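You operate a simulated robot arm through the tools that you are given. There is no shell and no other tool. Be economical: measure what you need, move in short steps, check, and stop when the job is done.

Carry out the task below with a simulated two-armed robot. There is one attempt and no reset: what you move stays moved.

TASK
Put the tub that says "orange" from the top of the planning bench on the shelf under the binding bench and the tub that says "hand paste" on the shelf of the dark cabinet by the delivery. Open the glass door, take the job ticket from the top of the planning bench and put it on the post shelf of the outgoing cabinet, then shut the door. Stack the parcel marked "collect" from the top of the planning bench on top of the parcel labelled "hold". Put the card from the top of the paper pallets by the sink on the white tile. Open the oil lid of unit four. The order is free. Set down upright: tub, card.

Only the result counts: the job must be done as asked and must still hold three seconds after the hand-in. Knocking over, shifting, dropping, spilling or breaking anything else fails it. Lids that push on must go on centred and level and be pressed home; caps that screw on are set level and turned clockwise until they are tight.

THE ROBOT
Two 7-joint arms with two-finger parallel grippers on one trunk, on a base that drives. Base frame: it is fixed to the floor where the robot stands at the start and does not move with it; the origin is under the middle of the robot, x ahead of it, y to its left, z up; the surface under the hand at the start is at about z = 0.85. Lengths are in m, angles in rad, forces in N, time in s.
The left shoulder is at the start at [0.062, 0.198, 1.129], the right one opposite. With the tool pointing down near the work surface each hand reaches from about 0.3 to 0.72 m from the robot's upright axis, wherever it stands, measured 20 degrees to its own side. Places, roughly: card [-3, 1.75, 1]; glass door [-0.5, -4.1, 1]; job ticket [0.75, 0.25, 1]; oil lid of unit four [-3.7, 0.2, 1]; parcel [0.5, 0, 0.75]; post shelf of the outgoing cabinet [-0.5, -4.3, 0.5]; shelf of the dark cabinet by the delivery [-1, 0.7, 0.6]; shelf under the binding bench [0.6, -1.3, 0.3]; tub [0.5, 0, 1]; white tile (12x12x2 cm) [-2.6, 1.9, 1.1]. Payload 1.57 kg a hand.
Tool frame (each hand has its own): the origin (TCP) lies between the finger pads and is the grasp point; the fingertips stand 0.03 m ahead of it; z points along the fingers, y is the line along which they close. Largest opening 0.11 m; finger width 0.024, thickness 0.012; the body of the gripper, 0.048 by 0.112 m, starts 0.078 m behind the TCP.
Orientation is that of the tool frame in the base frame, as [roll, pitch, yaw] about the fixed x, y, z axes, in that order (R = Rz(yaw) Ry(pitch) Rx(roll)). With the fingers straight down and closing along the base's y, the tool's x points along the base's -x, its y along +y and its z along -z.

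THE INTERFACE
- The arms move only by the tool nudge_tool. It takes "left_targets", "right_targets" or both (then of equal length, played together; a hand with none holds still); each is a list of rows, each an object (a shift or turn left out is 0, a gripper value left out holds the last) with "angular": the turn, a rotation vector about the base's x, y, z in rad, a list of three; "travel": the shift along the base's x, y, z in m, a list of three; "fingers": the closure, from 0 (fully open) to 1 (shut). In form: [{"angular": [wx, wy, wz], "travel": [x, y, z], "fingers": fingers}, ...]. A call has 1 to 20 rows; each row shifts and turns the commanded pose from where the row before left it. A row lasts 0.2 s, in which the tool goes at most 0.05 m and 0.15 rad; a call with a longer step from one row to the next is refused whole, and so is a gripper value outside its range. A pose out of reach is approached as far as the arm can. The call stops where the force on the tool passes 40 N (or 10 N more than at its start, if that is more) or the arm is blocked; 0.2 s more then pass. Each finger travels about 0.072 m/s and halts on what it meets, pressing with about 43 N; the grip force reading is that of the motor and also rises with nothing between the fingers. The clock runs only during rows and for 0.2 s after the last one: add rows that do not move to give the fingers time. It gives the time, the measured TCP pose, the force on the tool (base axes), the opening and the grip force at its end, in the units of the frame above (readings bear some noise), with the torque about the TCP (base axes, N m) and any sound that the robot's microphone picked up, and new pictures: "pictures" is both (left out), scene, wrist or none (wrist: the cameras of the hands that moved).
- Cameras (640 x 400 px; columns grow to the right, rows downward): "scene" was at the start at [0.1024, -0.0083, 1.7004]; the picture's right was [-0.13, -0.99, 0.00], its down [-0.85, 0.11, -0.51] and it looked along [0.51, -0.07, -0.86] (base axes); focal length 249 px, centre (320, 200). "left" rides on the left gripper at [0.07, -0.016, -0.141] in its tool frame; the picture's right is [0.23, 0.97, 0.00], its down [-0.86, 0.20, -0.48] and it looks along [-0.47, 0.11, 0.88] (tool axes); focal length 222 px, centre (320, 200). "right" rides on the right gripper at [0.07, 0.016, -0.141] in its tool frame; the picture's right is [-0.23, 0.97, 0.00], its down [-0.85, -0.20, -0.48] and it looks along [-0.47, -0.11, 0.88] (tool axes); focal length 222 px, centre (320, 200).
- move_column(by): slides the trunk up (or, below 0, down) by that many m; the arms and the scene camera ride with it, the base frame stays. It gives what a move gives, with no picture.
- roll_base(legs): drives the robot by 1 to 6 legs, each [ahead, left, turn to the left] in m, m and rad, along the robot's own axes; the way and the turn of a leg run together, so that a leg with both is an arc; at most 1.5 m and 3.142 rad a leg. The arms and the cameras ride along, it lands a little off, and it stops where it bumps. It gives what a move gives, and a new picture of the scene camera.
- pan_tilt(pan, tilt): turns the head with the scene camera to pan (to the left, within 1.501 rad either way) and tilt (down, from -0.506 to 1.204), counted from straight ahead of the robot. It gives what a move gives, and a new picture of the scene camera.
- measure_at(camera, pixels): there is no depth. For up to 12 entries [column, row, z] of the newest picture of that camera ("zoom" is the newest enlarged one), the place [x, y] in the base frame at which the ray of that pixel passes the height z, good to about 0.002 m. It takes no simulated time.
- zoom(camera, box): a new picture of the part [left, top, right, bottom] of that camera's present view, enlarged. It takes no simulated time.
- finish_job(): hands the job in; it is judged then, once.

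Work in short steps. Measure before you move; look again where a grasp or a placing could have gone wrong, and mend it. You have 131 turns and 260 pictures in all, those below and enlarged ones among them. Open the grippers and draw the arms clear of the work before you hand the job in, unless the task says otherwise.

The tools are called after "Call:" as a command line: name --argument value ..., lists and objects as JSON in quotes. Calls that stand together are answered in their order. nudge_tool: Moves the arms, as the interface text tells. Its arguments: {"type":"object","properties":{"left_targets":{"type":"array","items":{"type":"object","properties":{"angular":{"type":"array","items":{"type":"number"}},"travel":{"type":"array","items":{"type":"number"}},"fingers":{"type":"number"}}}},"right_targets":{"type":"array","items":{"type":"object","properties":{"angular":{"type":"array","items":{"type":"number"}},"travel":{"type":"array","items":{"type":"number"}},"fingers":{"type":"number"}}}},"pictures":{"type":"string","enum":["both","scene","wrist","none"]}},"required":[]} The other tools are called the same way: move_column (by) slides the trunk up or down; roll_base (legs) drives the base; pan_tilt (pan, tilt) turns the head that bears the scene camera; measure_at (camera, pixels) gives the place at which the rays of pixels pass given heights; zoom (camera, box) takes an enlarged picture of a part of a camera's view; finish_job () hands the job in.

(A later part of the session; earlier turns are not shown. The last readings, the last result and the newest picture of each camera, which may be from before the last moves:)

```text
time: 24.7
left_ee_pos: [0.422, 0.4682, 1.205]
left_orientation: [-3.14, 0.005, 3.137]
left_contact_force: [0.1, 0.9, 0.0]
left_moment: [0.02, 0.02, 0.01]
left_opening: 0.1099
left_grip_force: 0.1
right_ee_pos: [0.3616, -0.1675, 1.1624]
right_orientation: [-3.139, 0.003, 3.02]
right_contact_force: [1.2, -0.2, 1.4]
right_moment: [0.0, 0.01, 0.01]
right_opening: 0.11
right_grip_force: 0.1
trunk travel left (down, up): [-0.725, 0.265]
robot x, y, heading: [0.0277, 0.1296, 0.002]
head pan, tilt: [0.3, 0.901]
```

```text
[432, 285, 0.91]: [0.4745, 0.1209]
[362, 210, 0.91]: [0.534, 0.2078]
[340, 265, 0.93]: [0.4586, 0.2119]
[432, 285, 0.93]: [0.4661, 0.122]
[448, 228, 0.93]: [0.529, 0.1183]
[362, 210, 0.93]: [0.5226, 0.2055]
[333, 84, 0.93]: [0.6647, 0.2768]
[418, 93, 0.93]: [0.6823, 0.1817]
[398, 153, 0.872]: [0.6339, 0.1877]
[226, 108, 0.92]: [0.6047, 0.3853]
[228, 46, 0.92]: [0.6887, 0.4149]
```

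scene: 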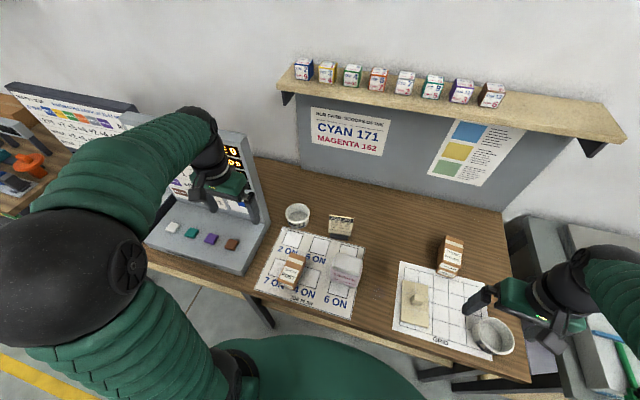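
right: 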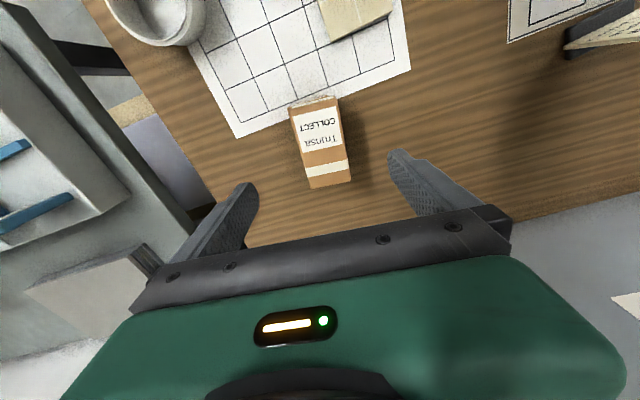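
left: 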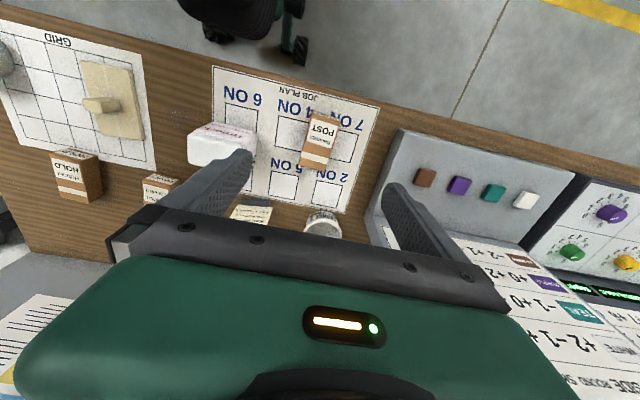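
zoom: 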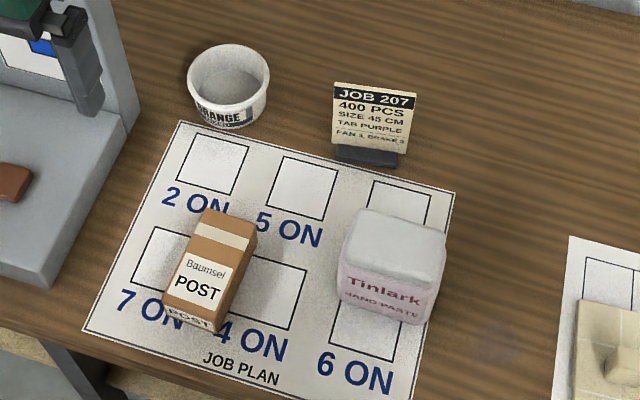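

Measure the console edge near the ORANGE tub and paste tub extents.

Call:
measure_at --camera "zoom" --pixels '[[125, 130, 0.857], [60, 285, 0.857], [105, 20, 1.0], [125, 112, 0.9], [140, 60, 0.857], [195, 112, 0.857], [265, 116, 0.857]]'

Call:
pan_tilt --pan -1.45 --tilt 0.75

Call:
pan_tilt --pan 1.45 --tilt 0.6

```text
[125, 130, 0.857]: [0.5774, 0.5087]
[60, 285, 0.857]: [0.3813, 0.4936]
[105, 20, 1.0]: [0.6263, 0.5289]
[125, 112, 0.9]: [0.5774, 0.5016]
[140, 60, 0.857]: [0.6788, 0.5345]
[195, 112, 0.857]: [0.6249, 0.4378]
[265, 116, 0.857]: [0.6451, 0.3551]
```

```text
time: 26.5
left_ee_pos: [0.4222, 0.4677, 1.2055]
left_orientation: [-3.141, 0.003, 3.137]
left_contact_force: [0.4, 0.2, -0.2]
left_moment: [-0.04, -0.02, 0.02]
left_opening: 0.1102
left_grip_force: 0.1
right_ee_pos: [0.3618, -0.1677, 1.162]
right_orientation: [-3.14, 0.002, 3.019]
right_contact_force: [0.5, 0.9, 0.3]
right_moment: [0.01, 0.03, -0.04]
right_opening: 0.11
right_grip_force: 0.0
trunk travel left (down, up): [-0.725, 0.265]
robot x, y, heading: [0.0307, 0.127, -0.001]
head pan, tilt: [-1.45, 0.75]
```

scene: 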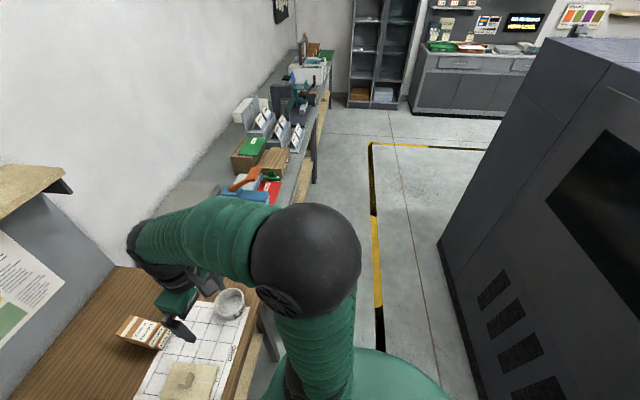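

```text
time: 29.0
left_ee_pos: [0.4217, 0.4664, 1.2058]
left_orientation: [-3.139, 0.003, 3.139]
left_contact_force: [0.9, 0.1, -0.4]
left_moment: [0.0, -0.01, -0.02]
left_opening: 0.1099
left_grip_force: 0.0
right_ee_pos: [0.3601, -0.1676, 1.162]
right_orientation: [-3.14, 0.0, 3.02]
right_contact_force: [-0.1, -0.8, 0.3]
right_moment: [0.0, 0.02, 0.02]
right_opening: 0.1099
right_grip_force: 0.0
trunk travel left (down, up): [-0.725, 0.265]
robot x, y, heading: [0.0289, 0.1261, -0.004]
head pan, tilt: [1.45, 0.6]
```

scene: 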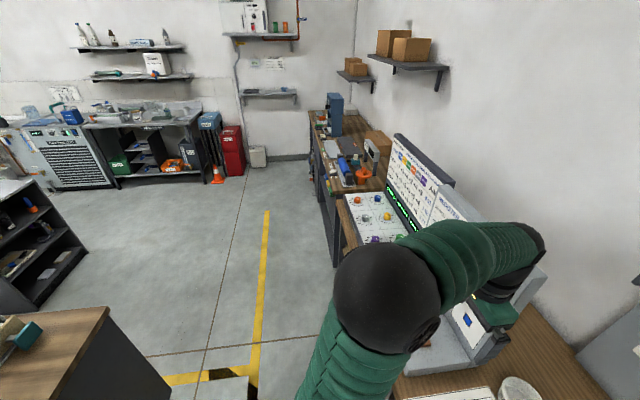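

On the left a dark open-shelf cabinet is at (40,250) and a wooden-topped dark piece at (85,350). I measure which one lies at (-1, 0.7).

Call:
measure_at --camera "scene" --pixels '[[88, 240, 0.8], [88, 240, 0.5], [40, 309, 0.0], [108, 308, 0.8], [108, 308, 0.9], [175, 399, 0.3], [175, 399, 0.0], [15, 265, 0.5]]'

Call:
zoom --camera "scene" --box '[0, 160, 200, 400]'

```text
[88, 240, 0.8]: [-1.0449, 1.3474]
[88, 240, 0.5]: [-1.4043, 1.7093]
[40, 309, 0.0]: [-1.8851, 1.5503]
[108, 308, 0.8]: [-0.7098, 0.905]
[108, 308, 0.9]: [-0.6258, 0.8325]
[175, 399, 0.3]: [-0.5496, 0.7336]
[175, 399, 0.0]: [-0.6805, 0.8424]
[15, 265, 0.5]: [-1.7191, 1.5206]
```

```text
1.67 times, centred on (100, 280) of scene
```

zoom: 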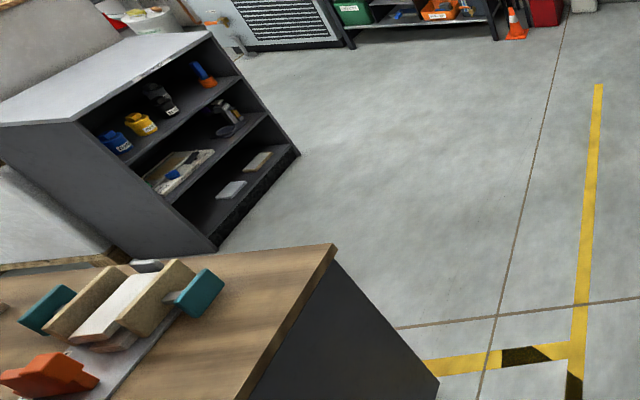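

The near wood-topped dark piece matches (-1, 0.7). Now I bring the right hand, tilted 45° forward, in front of the hand paste tub and look.

Call:
nudge_tool --right_targets '[{"travel": [-0.005, 0.033, 0.0], "angular": [0, 0, 0.1]}, {"travel": [-0.005, 0.033, 0.0], "angular": [0, 0, 0.1]}, {"travel": [0, 0.033, -0.015], "angular": [0, -0.13, 0]}, {"travel": [0, 0.033, -0.015], "angular": [0, -0.13, 0]}, {"travel": [0, 0.033, -0.015], "angular": [0, -0.13, 0]}, {"travel": [0, 0.033, -0.015], "angular": [0, -0.13, 0]}, {"travel": [0, 0.033, -0.02], "angular": [0, -0.13, 0]}, {"travel": [0, 0.033, -0.02], "angular": [0, -0.13, 0]}, {"travel": [0, 0.035, -0.02]}, {"travel": [0, 0.034, -0.02]}]' --pictures "wrist"

Call:
pan_tilt --pan 0.1 --tilt 1.0

```text
time: 31.4
left_ee_pos: [0.421, 0.4698, 1.2033]
left_orientation: [-3.139, 0.004, 3.135]
left_contact_force: [-0.2, -0.3, -0.6]
left_moment: [-0.03, 0.02, 0.0]
left_opening: 0.1102
left_grip_force: 0.0
right_ee_pos: [0.4263, 0.157, 1.1141]
right_orientation: [3.078, 0.803, 3.034]
right_contact_force: [0.0, 0.4, 0.1]
right_moment: [0.01, 0.01, 0.01]
right_opening: 0.1099
right_grip_force: 0.0
right hand out of reach, approached as far as the arm can: row 5, 6, 7, 9, 10
trunk travel left (down, up): [-0.725, 0.265]
robot x, y, heading: [0.0315, 0.1253, -0.001]
head pan, tilt: [1.45, 0.6]
stopped in row 10 (right hand): the arm was blocked; the commanded pose is now the measured one
```

right: 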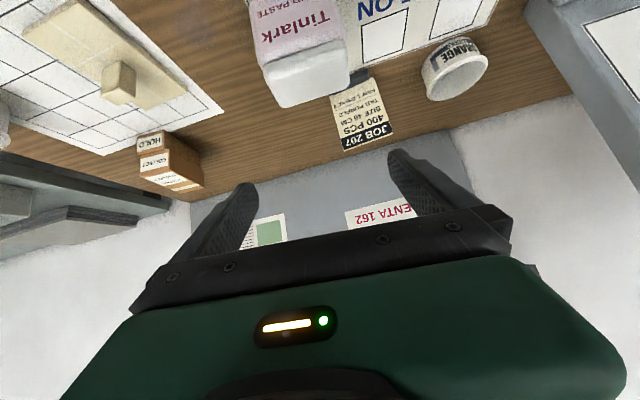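

```text
time: 32.9
left_ee_pos: [0.4224, 0.4684, 1.2054]
left_orientation: [-3.138, 0.004, 3.136]
left_contact_force: [0.4, 0.6, -0.4]
left_moment: [0.04, -0.02, -0.01]
left_opening: 0.11
left_grip_force: 0.2
right_ee_pos: [0.4256, 0.1562, 1.1144]
right_orientation: [3.085, 0.804, 3.035]
right_contact_force: [-0.4, 0.8, 0.5]
right_moment: [0.02, 0.0, -0.02]
right_opening: 0.1101
right_grip_force: 0.1
trunk travel left (down, up): [-0.725, 0.265]
robot x, y, heading: [0.0301, 0.1279, -0.0]
head pan, tilt: [0.099, 1.0]
```

scene: 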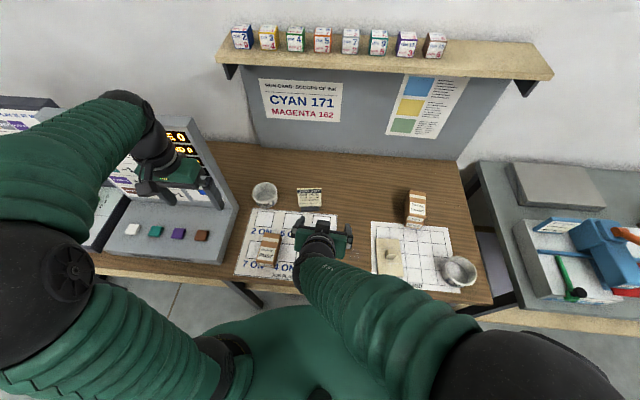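

The tilted pose is too close to the robot. I back the base off 0.16 and shift left 0.15.

Call:
roll_base --legs '[[-0.16, 0, 0], [0, 0.15, 0]]'

```text
time: 35.3
left_ee_pos: [0.2644, 0.5989, 1.2113]
left_orientation: [3.13, 0.006, 3.136]
left_contact_force: [0.7, 0.0, -0.3]
left_moment: [0.09, 0.02, -0.03]
left_opening: 0.1101
left_grip_force: 0.0
right_ee_pos: [0.2681, 0.287, 1.1165]
right_orientation: [3.052, 0.798, 3.01]
right_contact_force: [-0.2, -1.6, -0.2]
right_moment: [0.08, 0.0, 0.06]
right_opening: 0.11
right_grip_force: 0.1
trunk travel left (down, up): [-0.725, 0.265]
robot x, y, heading: [-0.128, 0.2787, -0.006]
head pan, tilt: [0.099, 1.0]
```

scene: 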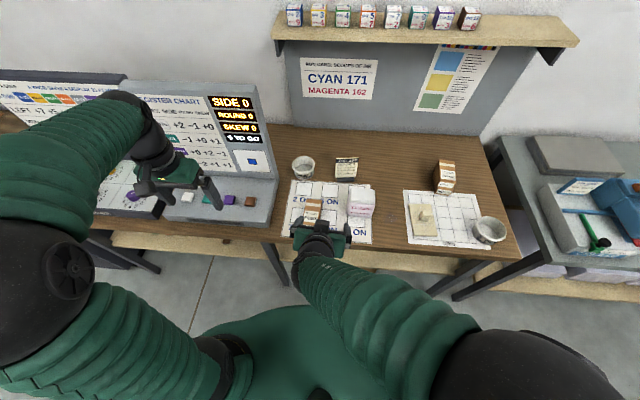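

I move the right hand to the pre-grasp in front of the paste tub, squaring its orientation.

Call:
nudge_tool --right_targets '[{"travel": [0.0, -0.03, 0], "angular": [-0.03, 0, 0.07]}, {"travel": [0.02, -0.03, -0.02], "angular": [-0.03, 0, 0.07]}, {"travel": [0.02, -0.03, -0.02]}, {"travel": [0.02, -0.03, -0.02]}, {"travel": [0.02, 0, -0.02]}, {"travel": [0.02, 0, -0.02]}, {}]' --pictures "wrist"

Call:
zoom --camera "scene" --box '[280, 140, 440, 250]'

```text
time: 36.9
left_ee_pos: [0.2658, 0.6105, 1.2086]
left_orientation: [3.141, 0.006, 3.134]
left_contact_force: [0.6, -0.2, 0.1]
left_moment: [0.0, 0.03, 0.01]
left_opening: 0.1101
left_grip_force: 0.1
right_ee_pos: [0.3514, 0.1992, 1.0876]
right_orientation: [-3.128, 0.805, -3.074]
right_contact_force: [0.6, -0.1, -0.8]
right_moment: [0.06, 0.02, 0.02]
right_opening: 0.1101
right_grip_force: 0.1
right hand out of reach, approached as far as the arm can: row 2, 3, 4, 5, 6
trunk travel left (down, up): [-0.725, 0.265]
robot x, y, heading: [-0.1281, 0.2756, -0.003]
head pan, tilt: [0.099, 1.0]
```

right: 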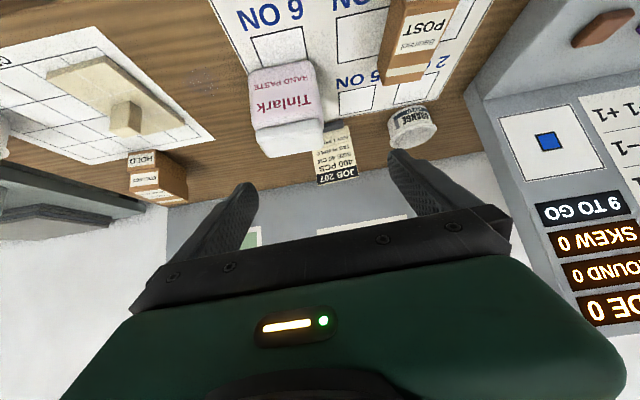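

```text
3.64 times, centred on (360, 195) of scene
```

zoom: 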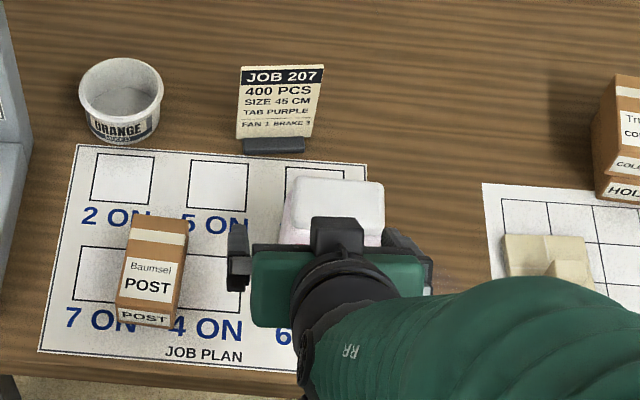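

The arm can't go lower in this pose; I raise the command back to a reachable point, then lower the trunk instead.

Call:
nudge_tool --right_targets '[{"travel": [-0.015, 0, 0.04]}, {"travel": [-0.01, 0, 0.04]}, {}]' --pictures "none"

Call:
move_column --by -0.1

```text
time: 37.7
left_ee_pos: [0.2677, 0.6091, 1.2071]
left_orientation: [3.138, 0.002, 3.133]
left_contact_force: [-0.1, -0.5, 0.0]
left_moment: [0.07, 0.03, 0.02]
left_opening: 0.1098
left_grip_force: 0.1
right_ee_pos: [0.3256, 0.2046, 1.1652]
right_orientation: [-3.129, 0.801, -3.06]
right_contact_force: [0.4, -0.3, 0.8]
right_moment: [0.06, 0.01, 0.04]
right_opening: 0.1101
right_grip_force: 0.1
trunk travel left (down, up): [-0.725, 0.265]
robot x, y, heading: [-0.1277, 0.2794, 0.003]
head pan, tilt: [0.099, 1.0]
```

```text
time: 39.0
left_ee_pos: [0.2661, 0.6223, 1.1051]
left_orientation: [-3.135, 0.005, 3.136]
left_contact_force: [0.1, 0.8, -0.2]
left_moment: [-0.03, 0.0, 0.0]
left_opening: 0.1102
left_grip_force: 0.1
right_ee_pos: [0.3252, 0.2154, 1.0664]
right_orientation: [-3.117, 0.8, -3.048]
right_contact_force: [0.6, 0.0, -1.2]
right_moment: [-0.02, 0.0, -0.02]
right_opening: 0.11
right_grip_force: 0.1
trunk travel left (down, up): [-0.625, 0.365]
robot x, y, heading: [-0.1288, 0.2808, 0.0]
head pan, tilt: [0.099, 1.0]
```

Trunk lowering works. I lower 0.1 more, then move forward to the pre-grasp and look.

Call:
move_column --by -0.1

Call:
nudge_tool --right_targets '[{"travel": [0.025, -0.025, 0.0]}, {"travel": [0.025, -0.025, 0.0]}, {"travel": [0.01, 0, -0.0]}, {}]' --pictures "both"

```text
time: 40.3
left_ee_pos: [0.2645, 0.6205, 1.0052]
left_orientation: [-3.135, 0.006, 3.133]
left_contact_force: [0.3, 0.0, -0.3]
left_moment: [0.01, -0.02, 0.02]
left_opening: 0.1101
left_grip_force: 0.1
right_ee_pos: [0.3248, 0.214, 0.9669]
right_orientation: [-3.118, 0.802, -3.053]
right_contact_force: [-1.1, 1.0, -1.1]
right_moment: [-0.02, 0.0, 0.0]
right_opening: 0.11
right_grip_force: 0.1
trunk travel left (down, up): [-0.525, 0.465]
robot x, y, heading: [-0.124, 0.2784, -0.003]
head pan, tilt: [0.099, 1.0]
```

```text
time: 41.3
left_ee_pos: [0.265, 0.6192, 1.0049]
left_orientation: [-3.138, 0.006, 3.135]
left_contact_force: [-0.2, 0.2, -0.1]
left_moment: [0.02, -0.01, -0.02]
left_opening: 0.1099
left_grip_force: 0.0
right_ee_pos: [0.3846, 0.1629, 0.9656]
right_orientation: [-3.117, 0.802, -3.051]
right_contact_force: [0.1, 0.1, -0.5]
right_moment: [0.0, 0.01, -0.02]
right_opening: 0.1098
right_grip_force: 0.1
trunk travel left (down, up): [-0.525, 0.465]
robot x, y, heading: [-0.1292, 0.2753, -0.007]
head pan, tilt: [0.099, 1.0]
```

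scene: 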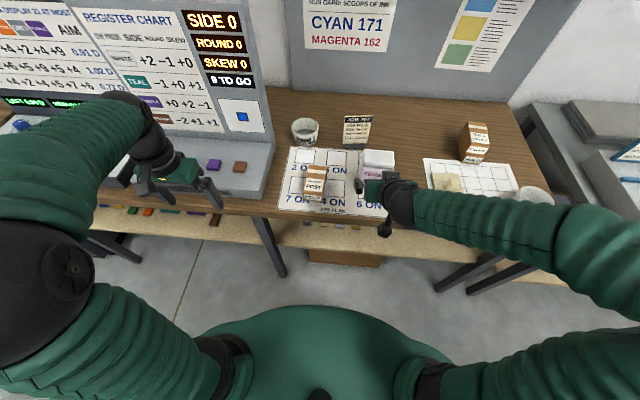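
right: 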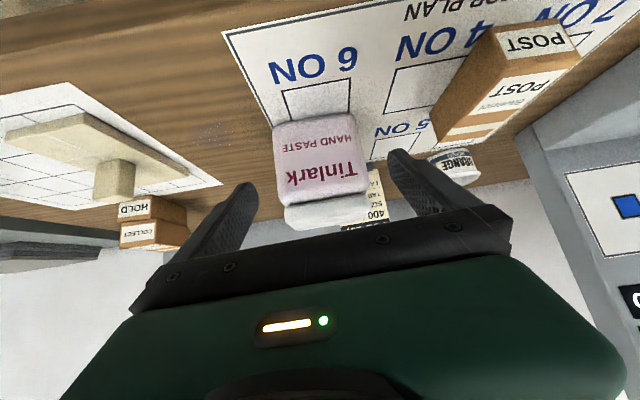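

Paste front face: bottom edge (275,127)-(352,113), upper edge (286,203)-(367,190). I measure width and height.

Call:
zoom --camera "right" --box '[240, 90, 440, 240]'

Call:
measure_at --camera "right" --pixels '[[275, 127, 0.857], [352, 113, 0.857], [286, 203, 0.92], [367, 190, 0.92], [286, 203, 0.94], [367, 190, 0.94], [286, 203, 0.91], [367, 190, 0.91]]'

```text
2.67 times, centred on (340, 165) of right
```

zoom: 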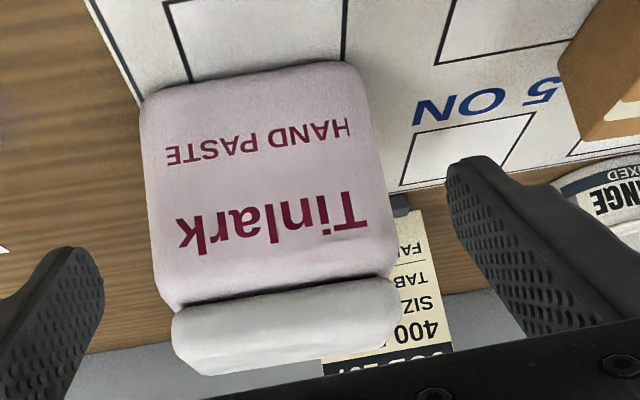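

```text
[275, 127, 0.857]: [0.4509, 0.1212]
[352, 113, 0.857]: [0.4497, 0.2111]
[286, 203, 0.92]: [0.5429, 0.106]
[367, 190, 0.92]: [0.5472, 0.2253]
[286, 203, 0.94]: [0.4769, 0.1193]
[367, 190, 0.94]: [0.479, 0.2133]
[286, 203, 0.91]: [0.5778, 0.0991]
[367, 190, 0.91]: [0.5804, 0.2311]
```

The tub spans y 0.121–0.212, z 0.857–0.96, centre (0.485, 0.166). I slide the open fingers around it.

Call:
nudge_tool --right_targets '[{"travel": [0.03, 0.003, -0.02], "angular": [0, 0, -0.04]}, {"travel": [0.035, 0.0, -0.02]}, {"travel": [0.025, 0, -0.015]}, {"travel": [0.012, 0, -0.005]}, {}]' --pictures "both"

Call:
zoom --camera "scene" --box '[280, 100, 480, 230]'

```text
time: 42.5
left_ee_pos: [0.2656, 0.6193, 1.005]
left_orientation: [-3.136, 0.003, 3.135]
left_contact_force: [0.6, -0.4, -1.5]
left_moment: [0.01, -0.03, 0.0]
left_opening: 0.1098
left_grip_force: 0.0
right_ee_pos: [0.4878, 0.1658, 0.9063]
right_orientation: [-3.119, 0.801, -3.092]
right_contact_force: [-0.5, 1.0, -0.4]
right_moment: [0.0, -0.01, 0.01]
right_opening: 0.11
right_grip_force: 0.1
trunk travel left (down, up): [-0.525, 0.465]
robot x, y, heading: [-0.1253, 0.2796, -0.004]
head pan, tilt: [0.099, 1.0]
```

scene: 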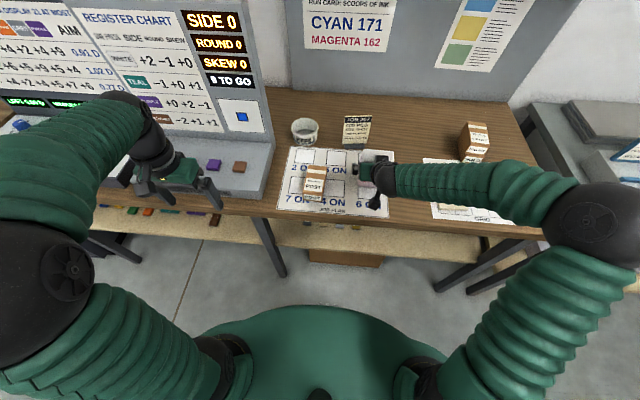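
right: 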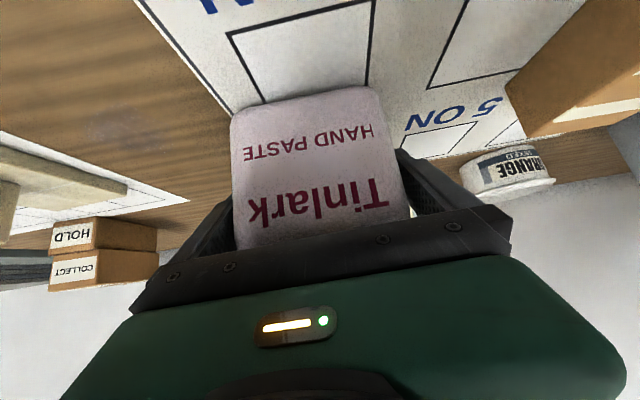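

```text
3.08 times, centred on (380, 165) of scene
```

zoom: 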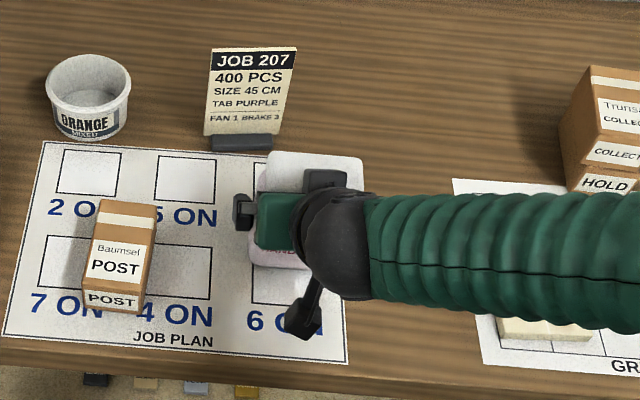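

The tub is centred between the fingers. I close and lift a little.

Call:
nudge_tool --right_targets '[{"fingers": 0.15}, {"fingers": 0.3}, {"fingers": 1}, {"fingers": 1}, {"fingers": 1}, {"travel": [0, 0, 0.01]}, {"travel": [0, 0, 0.01]}, {"travel": [0, 0, 0.02]}, {}]' --pictures "wrist"

```text
time: 44.5
left_ee_pos: [0.2658, 0.6188, 1.0051]
left_orientation: [-3.134, 0.006, 3.135]
left_contact_force: [-0.4, 0.0, -0.7]
left_moment: [0.04, -0.02, -0.05]
left_opening: 0.1098
left_grip_force: 0.0
right_ee_pos: [0.4868, 0.1662, 0.9471]
right_orientation: [-3.118, 0.801, -3.093]
right_contact_force: [0.4, -0.7, -4.7]
right_moment: [0.04, -0.02, 0.02]
right_opening: 0.1001
right_grip_force: 43.0
trunk travel left (down, up): [-0.525, 0.465]
robot x, y, heading: [-0.1284, 0.2816, -0.0]
head pan, tilt: [0.099, 1.0]
```

right: 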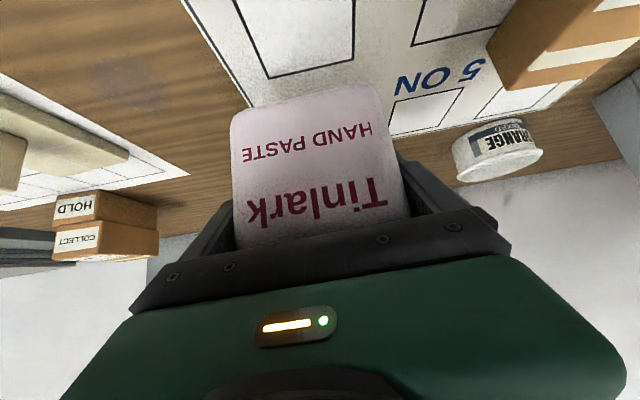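

Held well. I raise and retract the right hand, and tilt the left hand forward at a safe height.

Call:
nudge_tool --right_targets '[{"travel": [-0.01, 0, 0.04]}, {"travel": [-0.015, 0, 0.03]}, {"travel": [-0.02, -0.02, 0.03]}, {"travel": [-0.02, -0.02, 0.02]}, {"travel": [-0.02, -0.02, 0]}, {"travel": [-0.02, -0.02, 0]}, {}]' --left_targets '[{"travel": [0.0, 0, 0.04]}, {"travel": [0.03, 0, 0.03], "angular": [0, -0.13, 0]}, {"travel": [0.03, 0, 0], "angular": [0, -0.13, 0]}, {"travel": [0.03, 0, 0], "angular": [0, -0.13, 0]}, {"travel": [0.03, -0.01, 0], "angular": [0, -0.13, 0]}, {"travel": [0.03, -0.01, 0], "angular": [0, -0.13, 0]}, {"travel": [0.03, -0.01, 0], "angular": [0, -0.15, 0]}]' --pictures "both"

```text
time: 46.1
left_ee_pos: [0.4462, 0.5902, 1.0743]
left_orientation: [3.135, 0.804, 3.131]
left_contact_force: [-0.5, -1.2, 0.1]
left_moment: [0.02, 0.0, 0.03]
left_opening: 0.1101
left_grip_force: 0.0
right_ee_pos: [0.3835, 0.0875, 1.0661]
right_orientation: [-3.122, 0.8, -3.092]
right_contact_force: [0.1, 0.3, -5.3]
right_moment: [0.01, -0.05, 0.04]
right_opening: 0.1002
right_grip_force: 42.7
trunk travel left (down, up): [-0.525, 0.465]
robot x, y, heading: [-0.1243, 0.2777, -0.007]
head pan, tilt: [0.099, 1.0]
```

scene: 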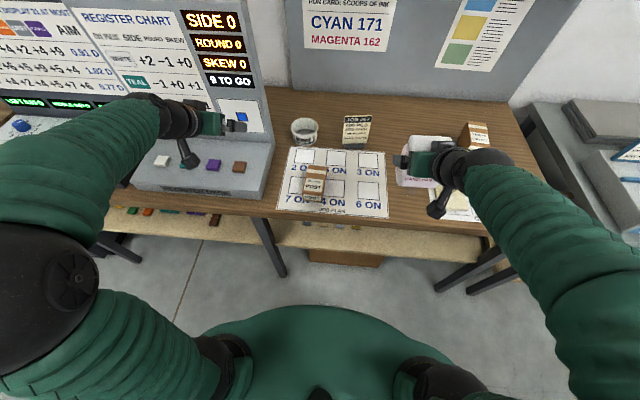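
right: 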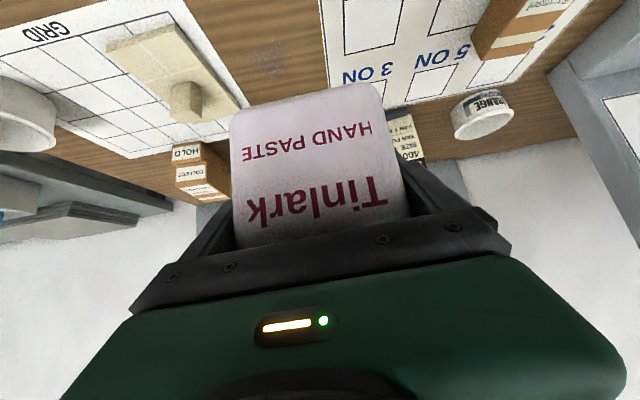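
left: 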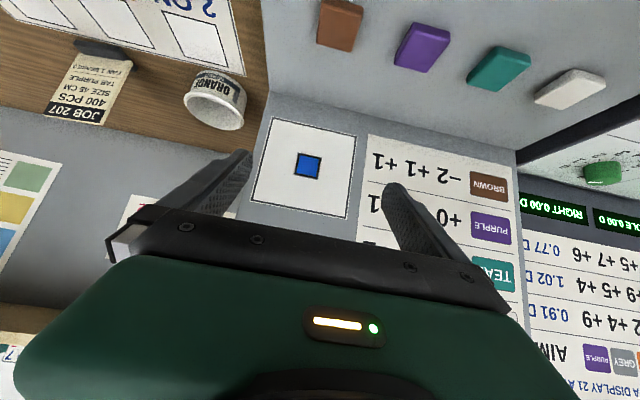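

I move the left hand sideways to y about 0.40, clear of the console panel, then drive ahead 0.1.

Call:
nudge_tool --left_targets '[{"travel": [0, -0.04, 0]}, {"travel": [0, -0.04, 0]}, {"travel": [0, -0.04, 0]}, {"travel": [0, -0.04, 0]}, {"travel": [0, -0.028, -0.02]}, {"travel": [0, 0, -0.04]}, {}]' --pictures "none"

Call:
roll_base --legs '[[0.1, 0, 0]]'

Call:
zoom --camera "left" --box '[0, 0, 640, 400]'

```text
time: 47.7
left_ee_pos: [0.444, 0.3977, 1.0132]
left_orientation: [3.139, 0.805, 3.129]
left_contact_force: [-0.7, 0.1, 0.4]
left_moment: [-0.01, 0.01, -0.01]
left_opening: 0.1101
left_grip_force: 0.1
right_ee_pos: [0.3824, 0.0879, 1.0663]
right_orientation: [-3.121, 0.801, -3.092]
right_contact_force: [-0.5, 0.7, -4.3]
right_moment: [0.0, -0.04, -0.02]
right_opening: 0.1002
right_grip_force: 43.5
trunk travel left (down, up): [-0.525, 0.465]
robot x, y, heading: [-0.1281, 0.2796, -0.005]
head pan, tilt: [0.099, 1.0]
```

```text
time: 48.9
left_ee_pos: [0.5435, 0.3973, 1.0126]
left_orientation: [3.136, 0.803, 3.129]
left_contact_force: [0.4, -0.4, -0.3]
left_moment: [0.01, -0.03, 0.02]
left_opening: 0.1099
left_grip_force: 0.1
right_ee_pos: [0.4811, 0.0857, 1.0649]
right_orientation: [-3.121, 0.8, -3.093]
right_contact_force: [0.2, -0.2, -3.9]
right_moment: [0.01, -0.05, 0.02]
right_opening: 0.1001
right_grip_force: 43.0
trunk travel left (down, up): [-0.525, 0.465]
robot x, y, heading: [-0.0291, 0.2789, -0.006]
head pan, tilt: [0.099, 1.0]
```

scene: 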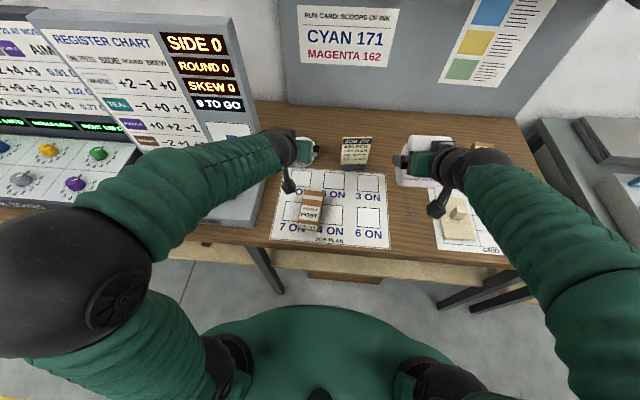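

```text
1.00 times, centred on (320, 200) of left (not enlarged: the box is as wide or as high as the picture)
```

zoom: 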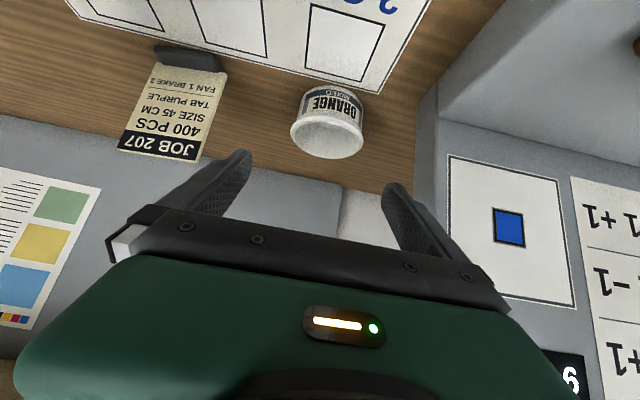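

The ORANGE tub is at (328,120). I measure it in the left view.

Call:
zoom --camera "left" --box '[260, 60, 400, 170]'

Call:
measure_at --camera "left" --pixels '[[334, 84, 0.857], [304, 90, 0.857], [363, 96, 0.857], [290, 132, 0.91], [364, 142, 0.91], [290, 132, 0.92], [364, 142, 0.92], [332, 117, 0.91], [332, 117, 0.92], [325, 159, 0.92]]'

```text
3.64 times, centred on (330, 115) of left
```

zoom: 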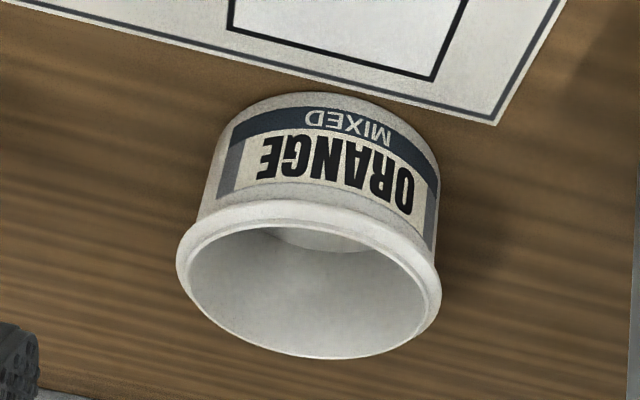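

```text
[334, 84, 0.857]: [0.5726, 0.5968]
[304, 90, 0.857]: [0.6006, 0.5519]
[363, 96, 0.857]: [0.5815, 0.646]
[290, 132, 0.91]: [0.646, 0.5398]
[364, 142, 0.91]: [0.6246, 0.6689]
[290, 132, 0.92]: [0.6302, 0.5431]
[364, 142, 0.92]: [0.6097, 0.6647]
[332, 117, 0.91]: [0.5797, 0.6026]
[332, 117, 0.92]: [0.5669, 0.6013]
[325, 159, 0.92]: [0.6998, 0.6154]
```

Those used the stale picture; I measure in the zoom just taken.

Call:
measure_at --camera "zoom" --pixels '[[325, 92, 0.857], [203, 185, 0.87], [440, 195, 0.87], [177, 262, 0.915], [440, 300, 0.915], [310, 201, 0.915], [310, 358, 0.915], [177, 262, 0.9], [440, 300, 0.9], [310, 201, 0.9], [310, 358, 0.9], [495, 125, 0.857]]'

```text
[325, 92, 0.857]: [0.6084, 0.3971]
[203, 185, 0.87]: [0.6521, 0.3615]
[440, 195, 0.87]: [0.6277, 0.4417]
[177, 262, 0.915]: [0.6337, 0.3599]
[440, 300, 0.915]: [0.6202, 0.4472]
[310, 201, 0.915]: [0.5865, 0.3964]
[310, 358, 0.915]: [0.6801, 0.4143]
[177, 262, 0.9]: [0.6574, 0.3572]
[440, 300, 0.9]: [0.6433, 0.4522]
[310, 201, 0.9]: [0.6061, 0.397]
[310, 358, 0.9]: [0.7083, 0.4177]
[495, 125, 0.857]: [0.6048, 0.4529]
```

Rim centre (0.650, 0.404), diameter 0.092. I check where the POST parcel is, since the hand's camera passes near it.

Call:
measure_at --camera "scene" --pixels '[[303, 192, 0.93], [325, 193, 0.93], [297, 220, 0.93], [318, 222, 0.93], [298, 228, 0.857], [318, 230, 0.857]]'

Call:
nudge_tool --left_targets '[{"travel": [0.03, 0.0065, -0.03]}, {"travel": [0.03, 0, -0.03]}, {}]' --pictures "both"

Call:
zoom --camera "scene" --box '[240, 110, 400, 240]'

```text
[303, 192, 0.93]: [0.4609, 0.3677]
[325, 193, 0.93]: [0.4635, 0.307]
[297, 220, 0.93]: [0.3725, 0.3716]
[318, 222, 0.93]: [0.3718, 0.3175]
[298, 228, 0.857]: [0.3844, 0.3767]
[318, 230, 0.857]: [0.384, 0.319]
```

```text
time: 49.7
left_ee_pos: [0.6011, 0.4006, 0.9555]
left_orientation: [3.137, 0.808, 3.128]
left_contact_force: [-0.6, 0.1, -0.1]
left_moment: [0.02, 0.0, 0.0]
left_opening: 0.11
left_grip_force: 0.1
right_ee_pos: [0.4802, 0.0853, 1.0659]
right_orientation: [-3.12, 0.8, -3.092]
right_contact_force: [0.0, 0.1, -4.0]
right_moment: [-0.02, -0.07, -0.02]
right_opening: 0.1002
right_grip_force: 43.4
trunk travel left (down, up): [-0.525, 0.465]
robot x, y, heading: [-0.0299, 0.277, -0.0]
head pan, tilt: [0.099, 1.0]
```

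scene: 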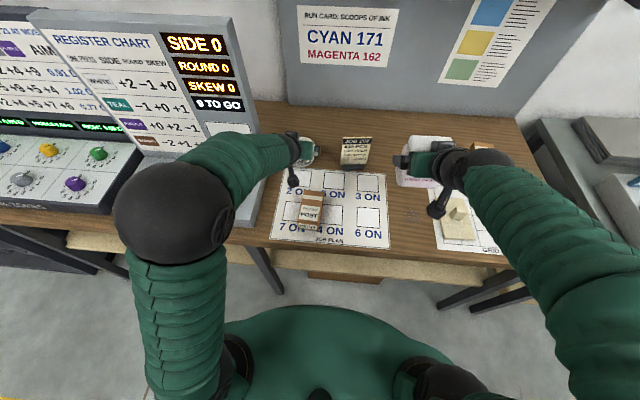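
left: 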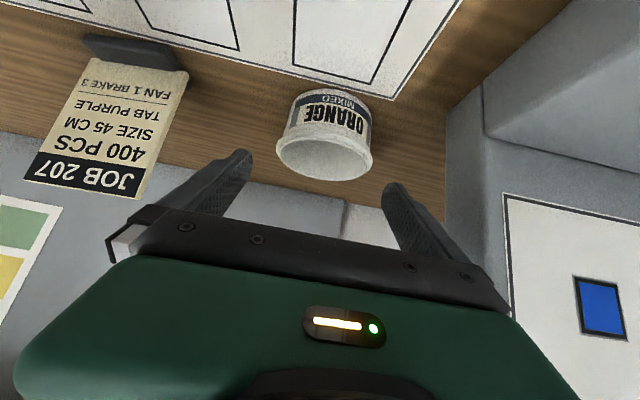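

```text
3.08 times, centred on (320, 175) of scene
```

zoom: 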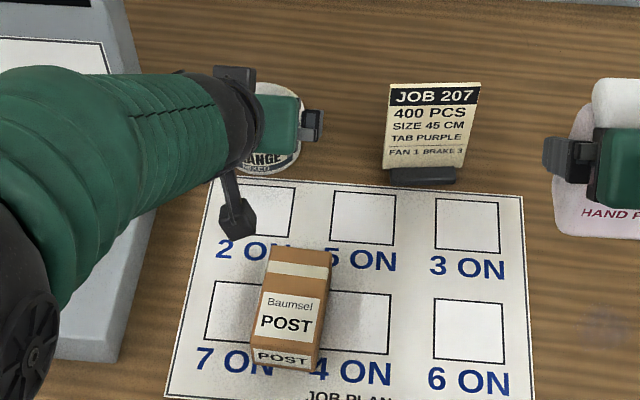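

POST (x up to 0.47) is clear of the camera's end point. I go down around the tub.

Call:
nudge_tool --left_targets '[{"travel": [0.025, 0.003, -0.03]}, {"travel": [0.018, 0, -0.025]}, {"travel": [0.007, 0, -0.01]}, {}]' --pictures "wrist"

```text
time: 50.7
left_ee_pos: [0.653, 0.4064, 0.8872]
left_orientation: [3.136, 0.806, 3.13]
left_contact_force: [-0.4, 0.4, 0.0]
left_moment: [0.0, -0.01, 0.0]
left_opening: 0.1101
left_grip_force: 0.0
right_ee_pos: [0.481, 0.0847, 1.0668]
right_orientation: [-3.121, 0.799, -3.093]
right_contact_force: [-0.3, 0.0, -4.4]
right_moment: [-0.02, 0.0, 0.0]
right_opening: 0.1001
right_grip_force: 43.4
trunk travel left (down, up): [-0.525, 0.465]
robot x, y, heading: [-0.0277, 0.2767, -0.006]
head pan, tilt: [0.099, 1.0]
```

left: 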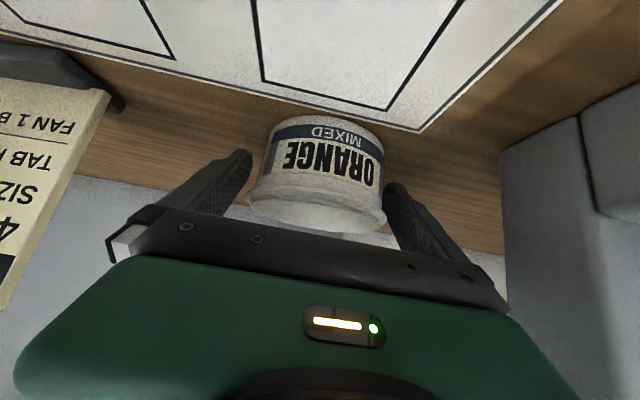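

The tub is between the fingers. I close slowly and lift.

Call:
nudge_tool --left_targets '[{"fingers": 0.1}, {"fingers": 0.2}, {"fingers": 0.3}, {"fingers": 1}, {"fingers": 1}, {"travel": [0, 0, 0.005]}, {"travel": [0, 0, 0.01]}, {"travel": [0, 0, 0.02]}, {}]' --pictures "wrist"

```text
time: 52.7
left_ee_pos: [0.6541, 0.4062, 0.9233]
left_orientation: [3.137, 0.804, 3.13]
left_contact_force: [0.2, -0.2, -1.8]
left_moment: [-0.01, -0.01, -0.01]
left_opening: 0.089
left_grip_force: 43.4
right_ee_pos: [0.4811, 0.0848, 1.0662]
right_orientation: [-3.12, 0.799, -3.091]
right_contact_force: [-0.2, -0.6, -4.2]
right_moment: [0.0, -0.07, 0.02]
right_opening: 0.1002
right_grip_force: 42.7
trunk travel left (down, up): [-0.525, 0.465]
robot x, y, heading: [-0.0304, 0.274, -0.004]
head pan, tilt: [0.099, 1.0]
```

left: 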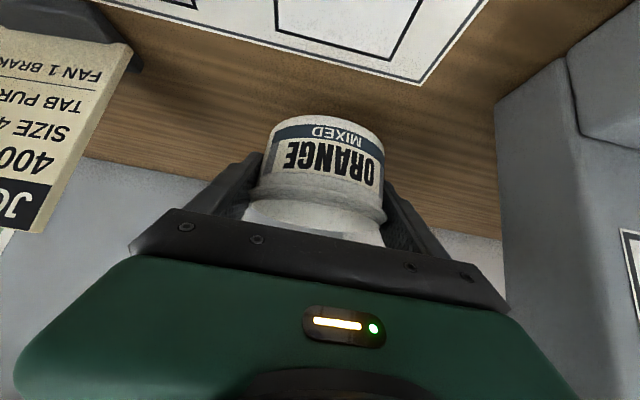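

ORANGE is held (opening 0.089). I raise and retract the left hand, then back the robot off.

Call:
nudge_tool --left_targets '[{"travel": [-0.01, 0, 0.04]}, {"travel": [-0.03, 0, 0.03]}, {"travel": [-0.04, 0, 0.02]}, {"travel": [-0.04, 0, 0.02]}, {"travel": [-0.04, 0, 0.01]}, {"travel": [-0.03, 0, 0.01]}, {}]' --pictures "none"

Call:
roll_base --legs '[[-0.27, 0, 0]]'

Call:
pan_tilt --pan -0.9 --tilt 0.5

```text
time: 54.3
left_ee_pos: [0.4665, 0.4082, 1.053]
left_orientation: [3.138, 0.804, 3.129]
left_contact_force: [0.4, 0.2, -2.3]
left_moment: [0.02, 0.02, 0.02]
left_opening: 0.0889
left_grip_force: 43.1
right_ee_pos: [0.4826, 0.0855, 1.0643]
right_orientation: [-3.122, 0.799, -3.093]
right_contact_force: [-0.2, -0.6, -3.2]
right_moment: [0.02, -0.03, 0.02]
right_opening: 0.1002
right_grip_force: 42.9
trunk travel left (down, up): [-0.525, 0.465]
robot x, y, heading: [-0.0262, 0.2817, -0.005]
head pan, tilt: [0.099, 1.0]
```

```text
time: 56.2
left_ee_pos: [0.1986, 0.4088, 1.0533]
left_orientation: [3.139, 0.802, 3.128]
left_contact_force: [-0.1, 0.1, -2.0]
left_moment: [0.02, 0.0, 0.05]
left_opening: 0.089
left_grip_force: 43.0
right_ee_pos: [0.2136, 0.0857, 1.0664]
right_orientation: [-3.12, 0.798, -3.094]
right_contact_force: [0.2, 0.9, -3.7]
right_moment: [0.01, -0.04, 0.01]
right_opening: 0.1003
right_grip_force: 42.4
trunk travel left (down, up): [-0.525, 0.465]
robot x, y, heading: [-0.2968, 0.2788, -0.002]
head pan, tilt: [0.099, 1.0]
```

scene: 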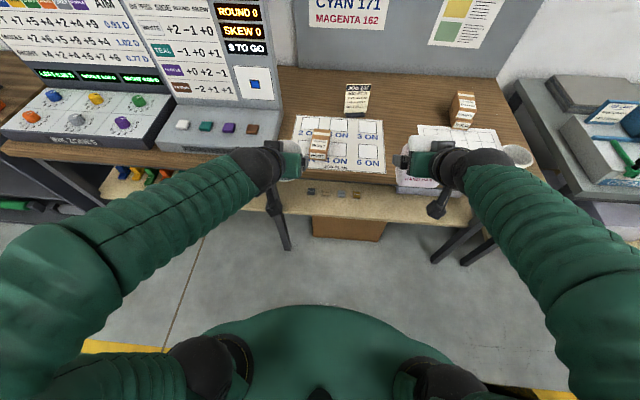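

```text
time: 57.5
left_ee_pos: [0.1968, 0.4086, 1.0529]
left_orientation: [3.137, 0.803, 3.127]
left_contact_force: [0.0, -0.2, -2.0]
left_moment: [-0.05, 0.05, -0.01]
left_opening: 0.0891
left_grip_force: 43.5
right_ee_pos: [0.213, 0.087, 1.0662]
right_orientation: [-3.119, 0.801, -3.096]
right_contact_force: [-1.0, 0.0, -4.5]
right_moment: [0.02, -0.07, -0.04]
right_opening: 0.1001
right_grip_force: 42.6
trunk travel left (down, up): [-0.525, 0.465]
robot x, y, heading: [-0.2974, 0.2791, -0.006]
head pan, tilt: [-0.901, 0.499]
```

scene: 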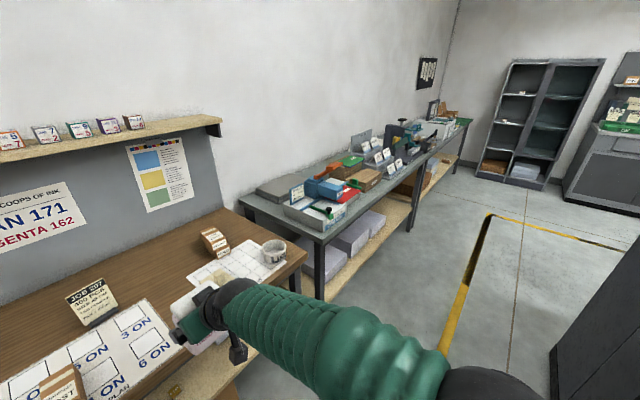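

The binding bench has a shelf with grey boxes; free space seems beyond them. I drive right so the left hand faces y ≈ -1.3.

Call:
roll_base --legs '[[0, -1.3, 0], [0, -0.41, 0]]'

Call:
pan_tilt --pan 0.1 --tilt 0.7

```text
time: 66.1
left_ee_pos: [0.2066, -1.2797, 1.053]
left_orientation: [-3.139, 0.804, -3.123]
left_contact_force: [0.0, 0.0, -2.0]
left_moment: [-0.01, 0.0, 0.03]
left_opening: 0.0889
left_grip_force: 42.6
right_ee_pos: [0.2313, -1.6013, 1.0681]
right_orientation: [-3.113, 0.8, -3.061]
right_contact_force: [0.4, 0.1, -4.6]
right_moment: [0.0, -0.03, -0.01]
right_opening: 0.1001
right_grip_force: 42.7
trunk travel left (down, up): [-0.525, 0.465]
robot x, y, heading: [-0.284, -1.4273, 0.022]
head pan, tilt: [-0.901, 0.499]
```

scene: 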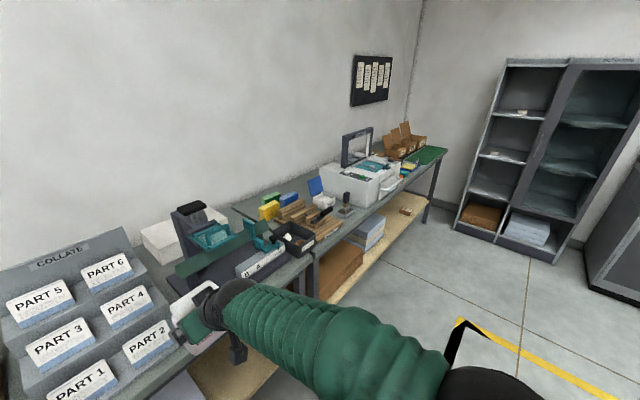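

```text
time: 67.4
left_ee_pos: [0.2052, -1.286, 1.0544]
left_orientation: [3.136, 0.805, -3.129]
left_contact_force: [-0.4, 0.5, -2.6]
left_moment: [-0.01, 0.02, 0.0]
left_opening: 0.0891
left_grip_force: 43.1
right_ee_pos: [0.2303, -1.6082, 1.0666]
right_orientation: [-3.123, 0.802, -3.067]
right_contact_force: [-0.7, -1.1, -4.0]
right_moment: [-0.01, -0.03, -0.02]
right_opening: 0.0997
right_grip_force: 43.2
trunk travel left (down, up): [-0.525, 0.465]
robot x, y, heading: [-0.2838, -1.4276, 0.022]
head pan, tilt: [0.099, 0.7]
```

scene: 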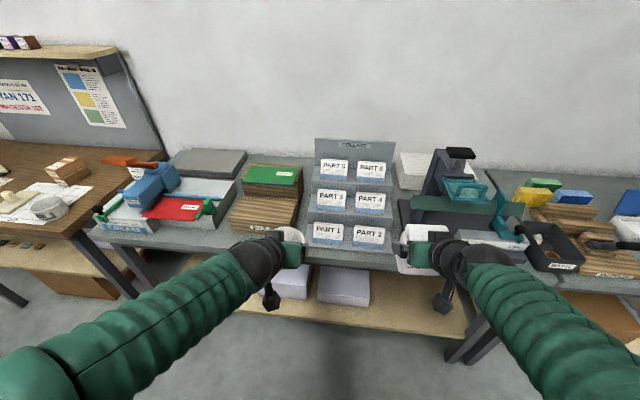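

The sandy shelf under the bench has free space at about (400,312), right of the grey boxes. I measure.

Call:
measure_at --camera "scene" --pixels '[[420, 330, 0.3], [300, 325, 0.3], [400, 305, 0.3], [370, 303, 0.3], [344, 306, 0.3], [420, 330, 0.35], [400, 268, 0.85], [330, 265, 0.85], [465, 335, 0.3]]'

Call:
move_column --by -0.3

Call:
pan_tilt --pan 0.0 --tilt 0.6

```text
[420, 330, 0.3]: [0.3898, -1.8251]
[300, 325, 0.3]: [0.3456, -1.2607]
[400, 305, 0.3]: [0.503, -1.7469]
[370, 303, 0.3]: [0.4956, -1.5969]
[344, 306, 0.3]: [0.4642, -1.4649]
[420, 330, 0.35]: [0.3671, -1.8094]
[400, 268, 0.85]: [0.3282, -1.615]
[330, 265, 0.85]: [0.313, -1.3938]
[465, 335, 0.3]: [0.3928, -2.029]
```

```text
time: 70.4
left_ee_pos: [0.2061, -1.287, 0.7546]
left_orientation: [3.141, 0.806, -3.129]
left_contact_force: [0.2, 0.8, -2.5]
left_moment: [-0.02, 0.03, -0.01]
left_opening: 0.0891
left_grip_force: 43.2
right_ee_pos: [0.2304, -1.6072, 0.7677]
right_orientation: [-3.122, 0.8, -3.069]
right_contact_force: [-0.4, -0.2, -3.8]
right_moment: [-0.01, -0.04, 0.02]
right_opening: 0.0998
right_grip_force: 43.1
trunk travel left (down, up): [-0.225, 0.765]
robot x, y, heading: [-0.2846, -1.4274, 0.018]
head pan, tilt: [0.099, 0.7]
```

```text
time: 71.1
left_ee_pos: [0.2063, -1.2856, 0.7531]
left_orientation: [3.136, 0.804, -3.129]
left_contact_force: [-0.2, 0.2, -1.7]
left_moment: [-0.03, 0.02, 0.0]
left_opening: 0.0893
left_grip_force: 43.3
right_ee_pos: [0.2293, -1.6072, 0.766]
right_orientation: [-3.121, 0.803, -3.068]
right_contact_force: [-0.9, -0.6, -4.0]
right_moment: [0.02, -0.05, -0.02]
right_opening: 0.0998
right_grip_force: 42.9
trunk travel left (down, up): [-0.225, 0.765]
robot x, y, heading: [-0.2822, -1.4298, 0.017]
head pan, tilt: [0.0, 0.6]
```

scene: 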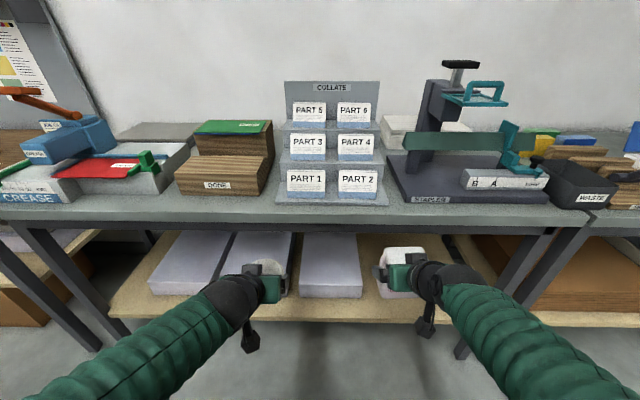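

Free shelf area is right of the third box, around (430,290). I measure in this lower view to fix the shelf height.

Call:
measure_at --camera "scene" --pixels '[[440, 322, 0.3], [440, 322, 0.35], [440, 322, 0.25], [363, 298, 0.3], [363, 298, 0.35], [360, 235, 0.3], [200, 323, 0.3], [200, 323, 0.35], [301, 298, 0.3], [470, 210, 0.85], [500, 282, 0.3]]'

Call:
zoom --camera "scene" --box '[280, 200, 600, 380]'

```text
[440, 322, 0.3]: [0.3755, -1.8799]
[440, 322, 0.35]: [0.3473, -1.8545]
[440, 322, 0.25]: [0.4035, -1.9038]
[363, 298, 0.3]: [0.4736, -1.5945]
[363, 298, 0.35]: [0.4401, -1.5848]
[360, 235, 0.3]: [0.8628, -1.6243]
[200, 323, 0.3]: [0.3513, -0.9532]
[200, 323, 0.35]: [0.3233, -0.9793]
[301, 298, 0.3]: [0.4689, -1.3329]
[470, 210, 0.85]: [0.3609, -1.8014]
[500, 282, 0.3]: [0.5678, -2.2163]
```

```text
2.00 times, centred on (440, 290) of scene
```

zoom: 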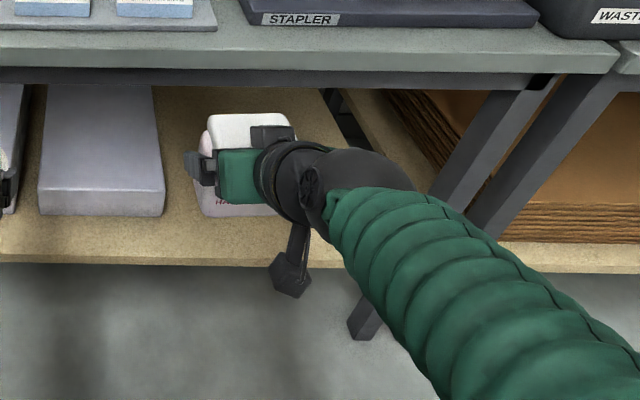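

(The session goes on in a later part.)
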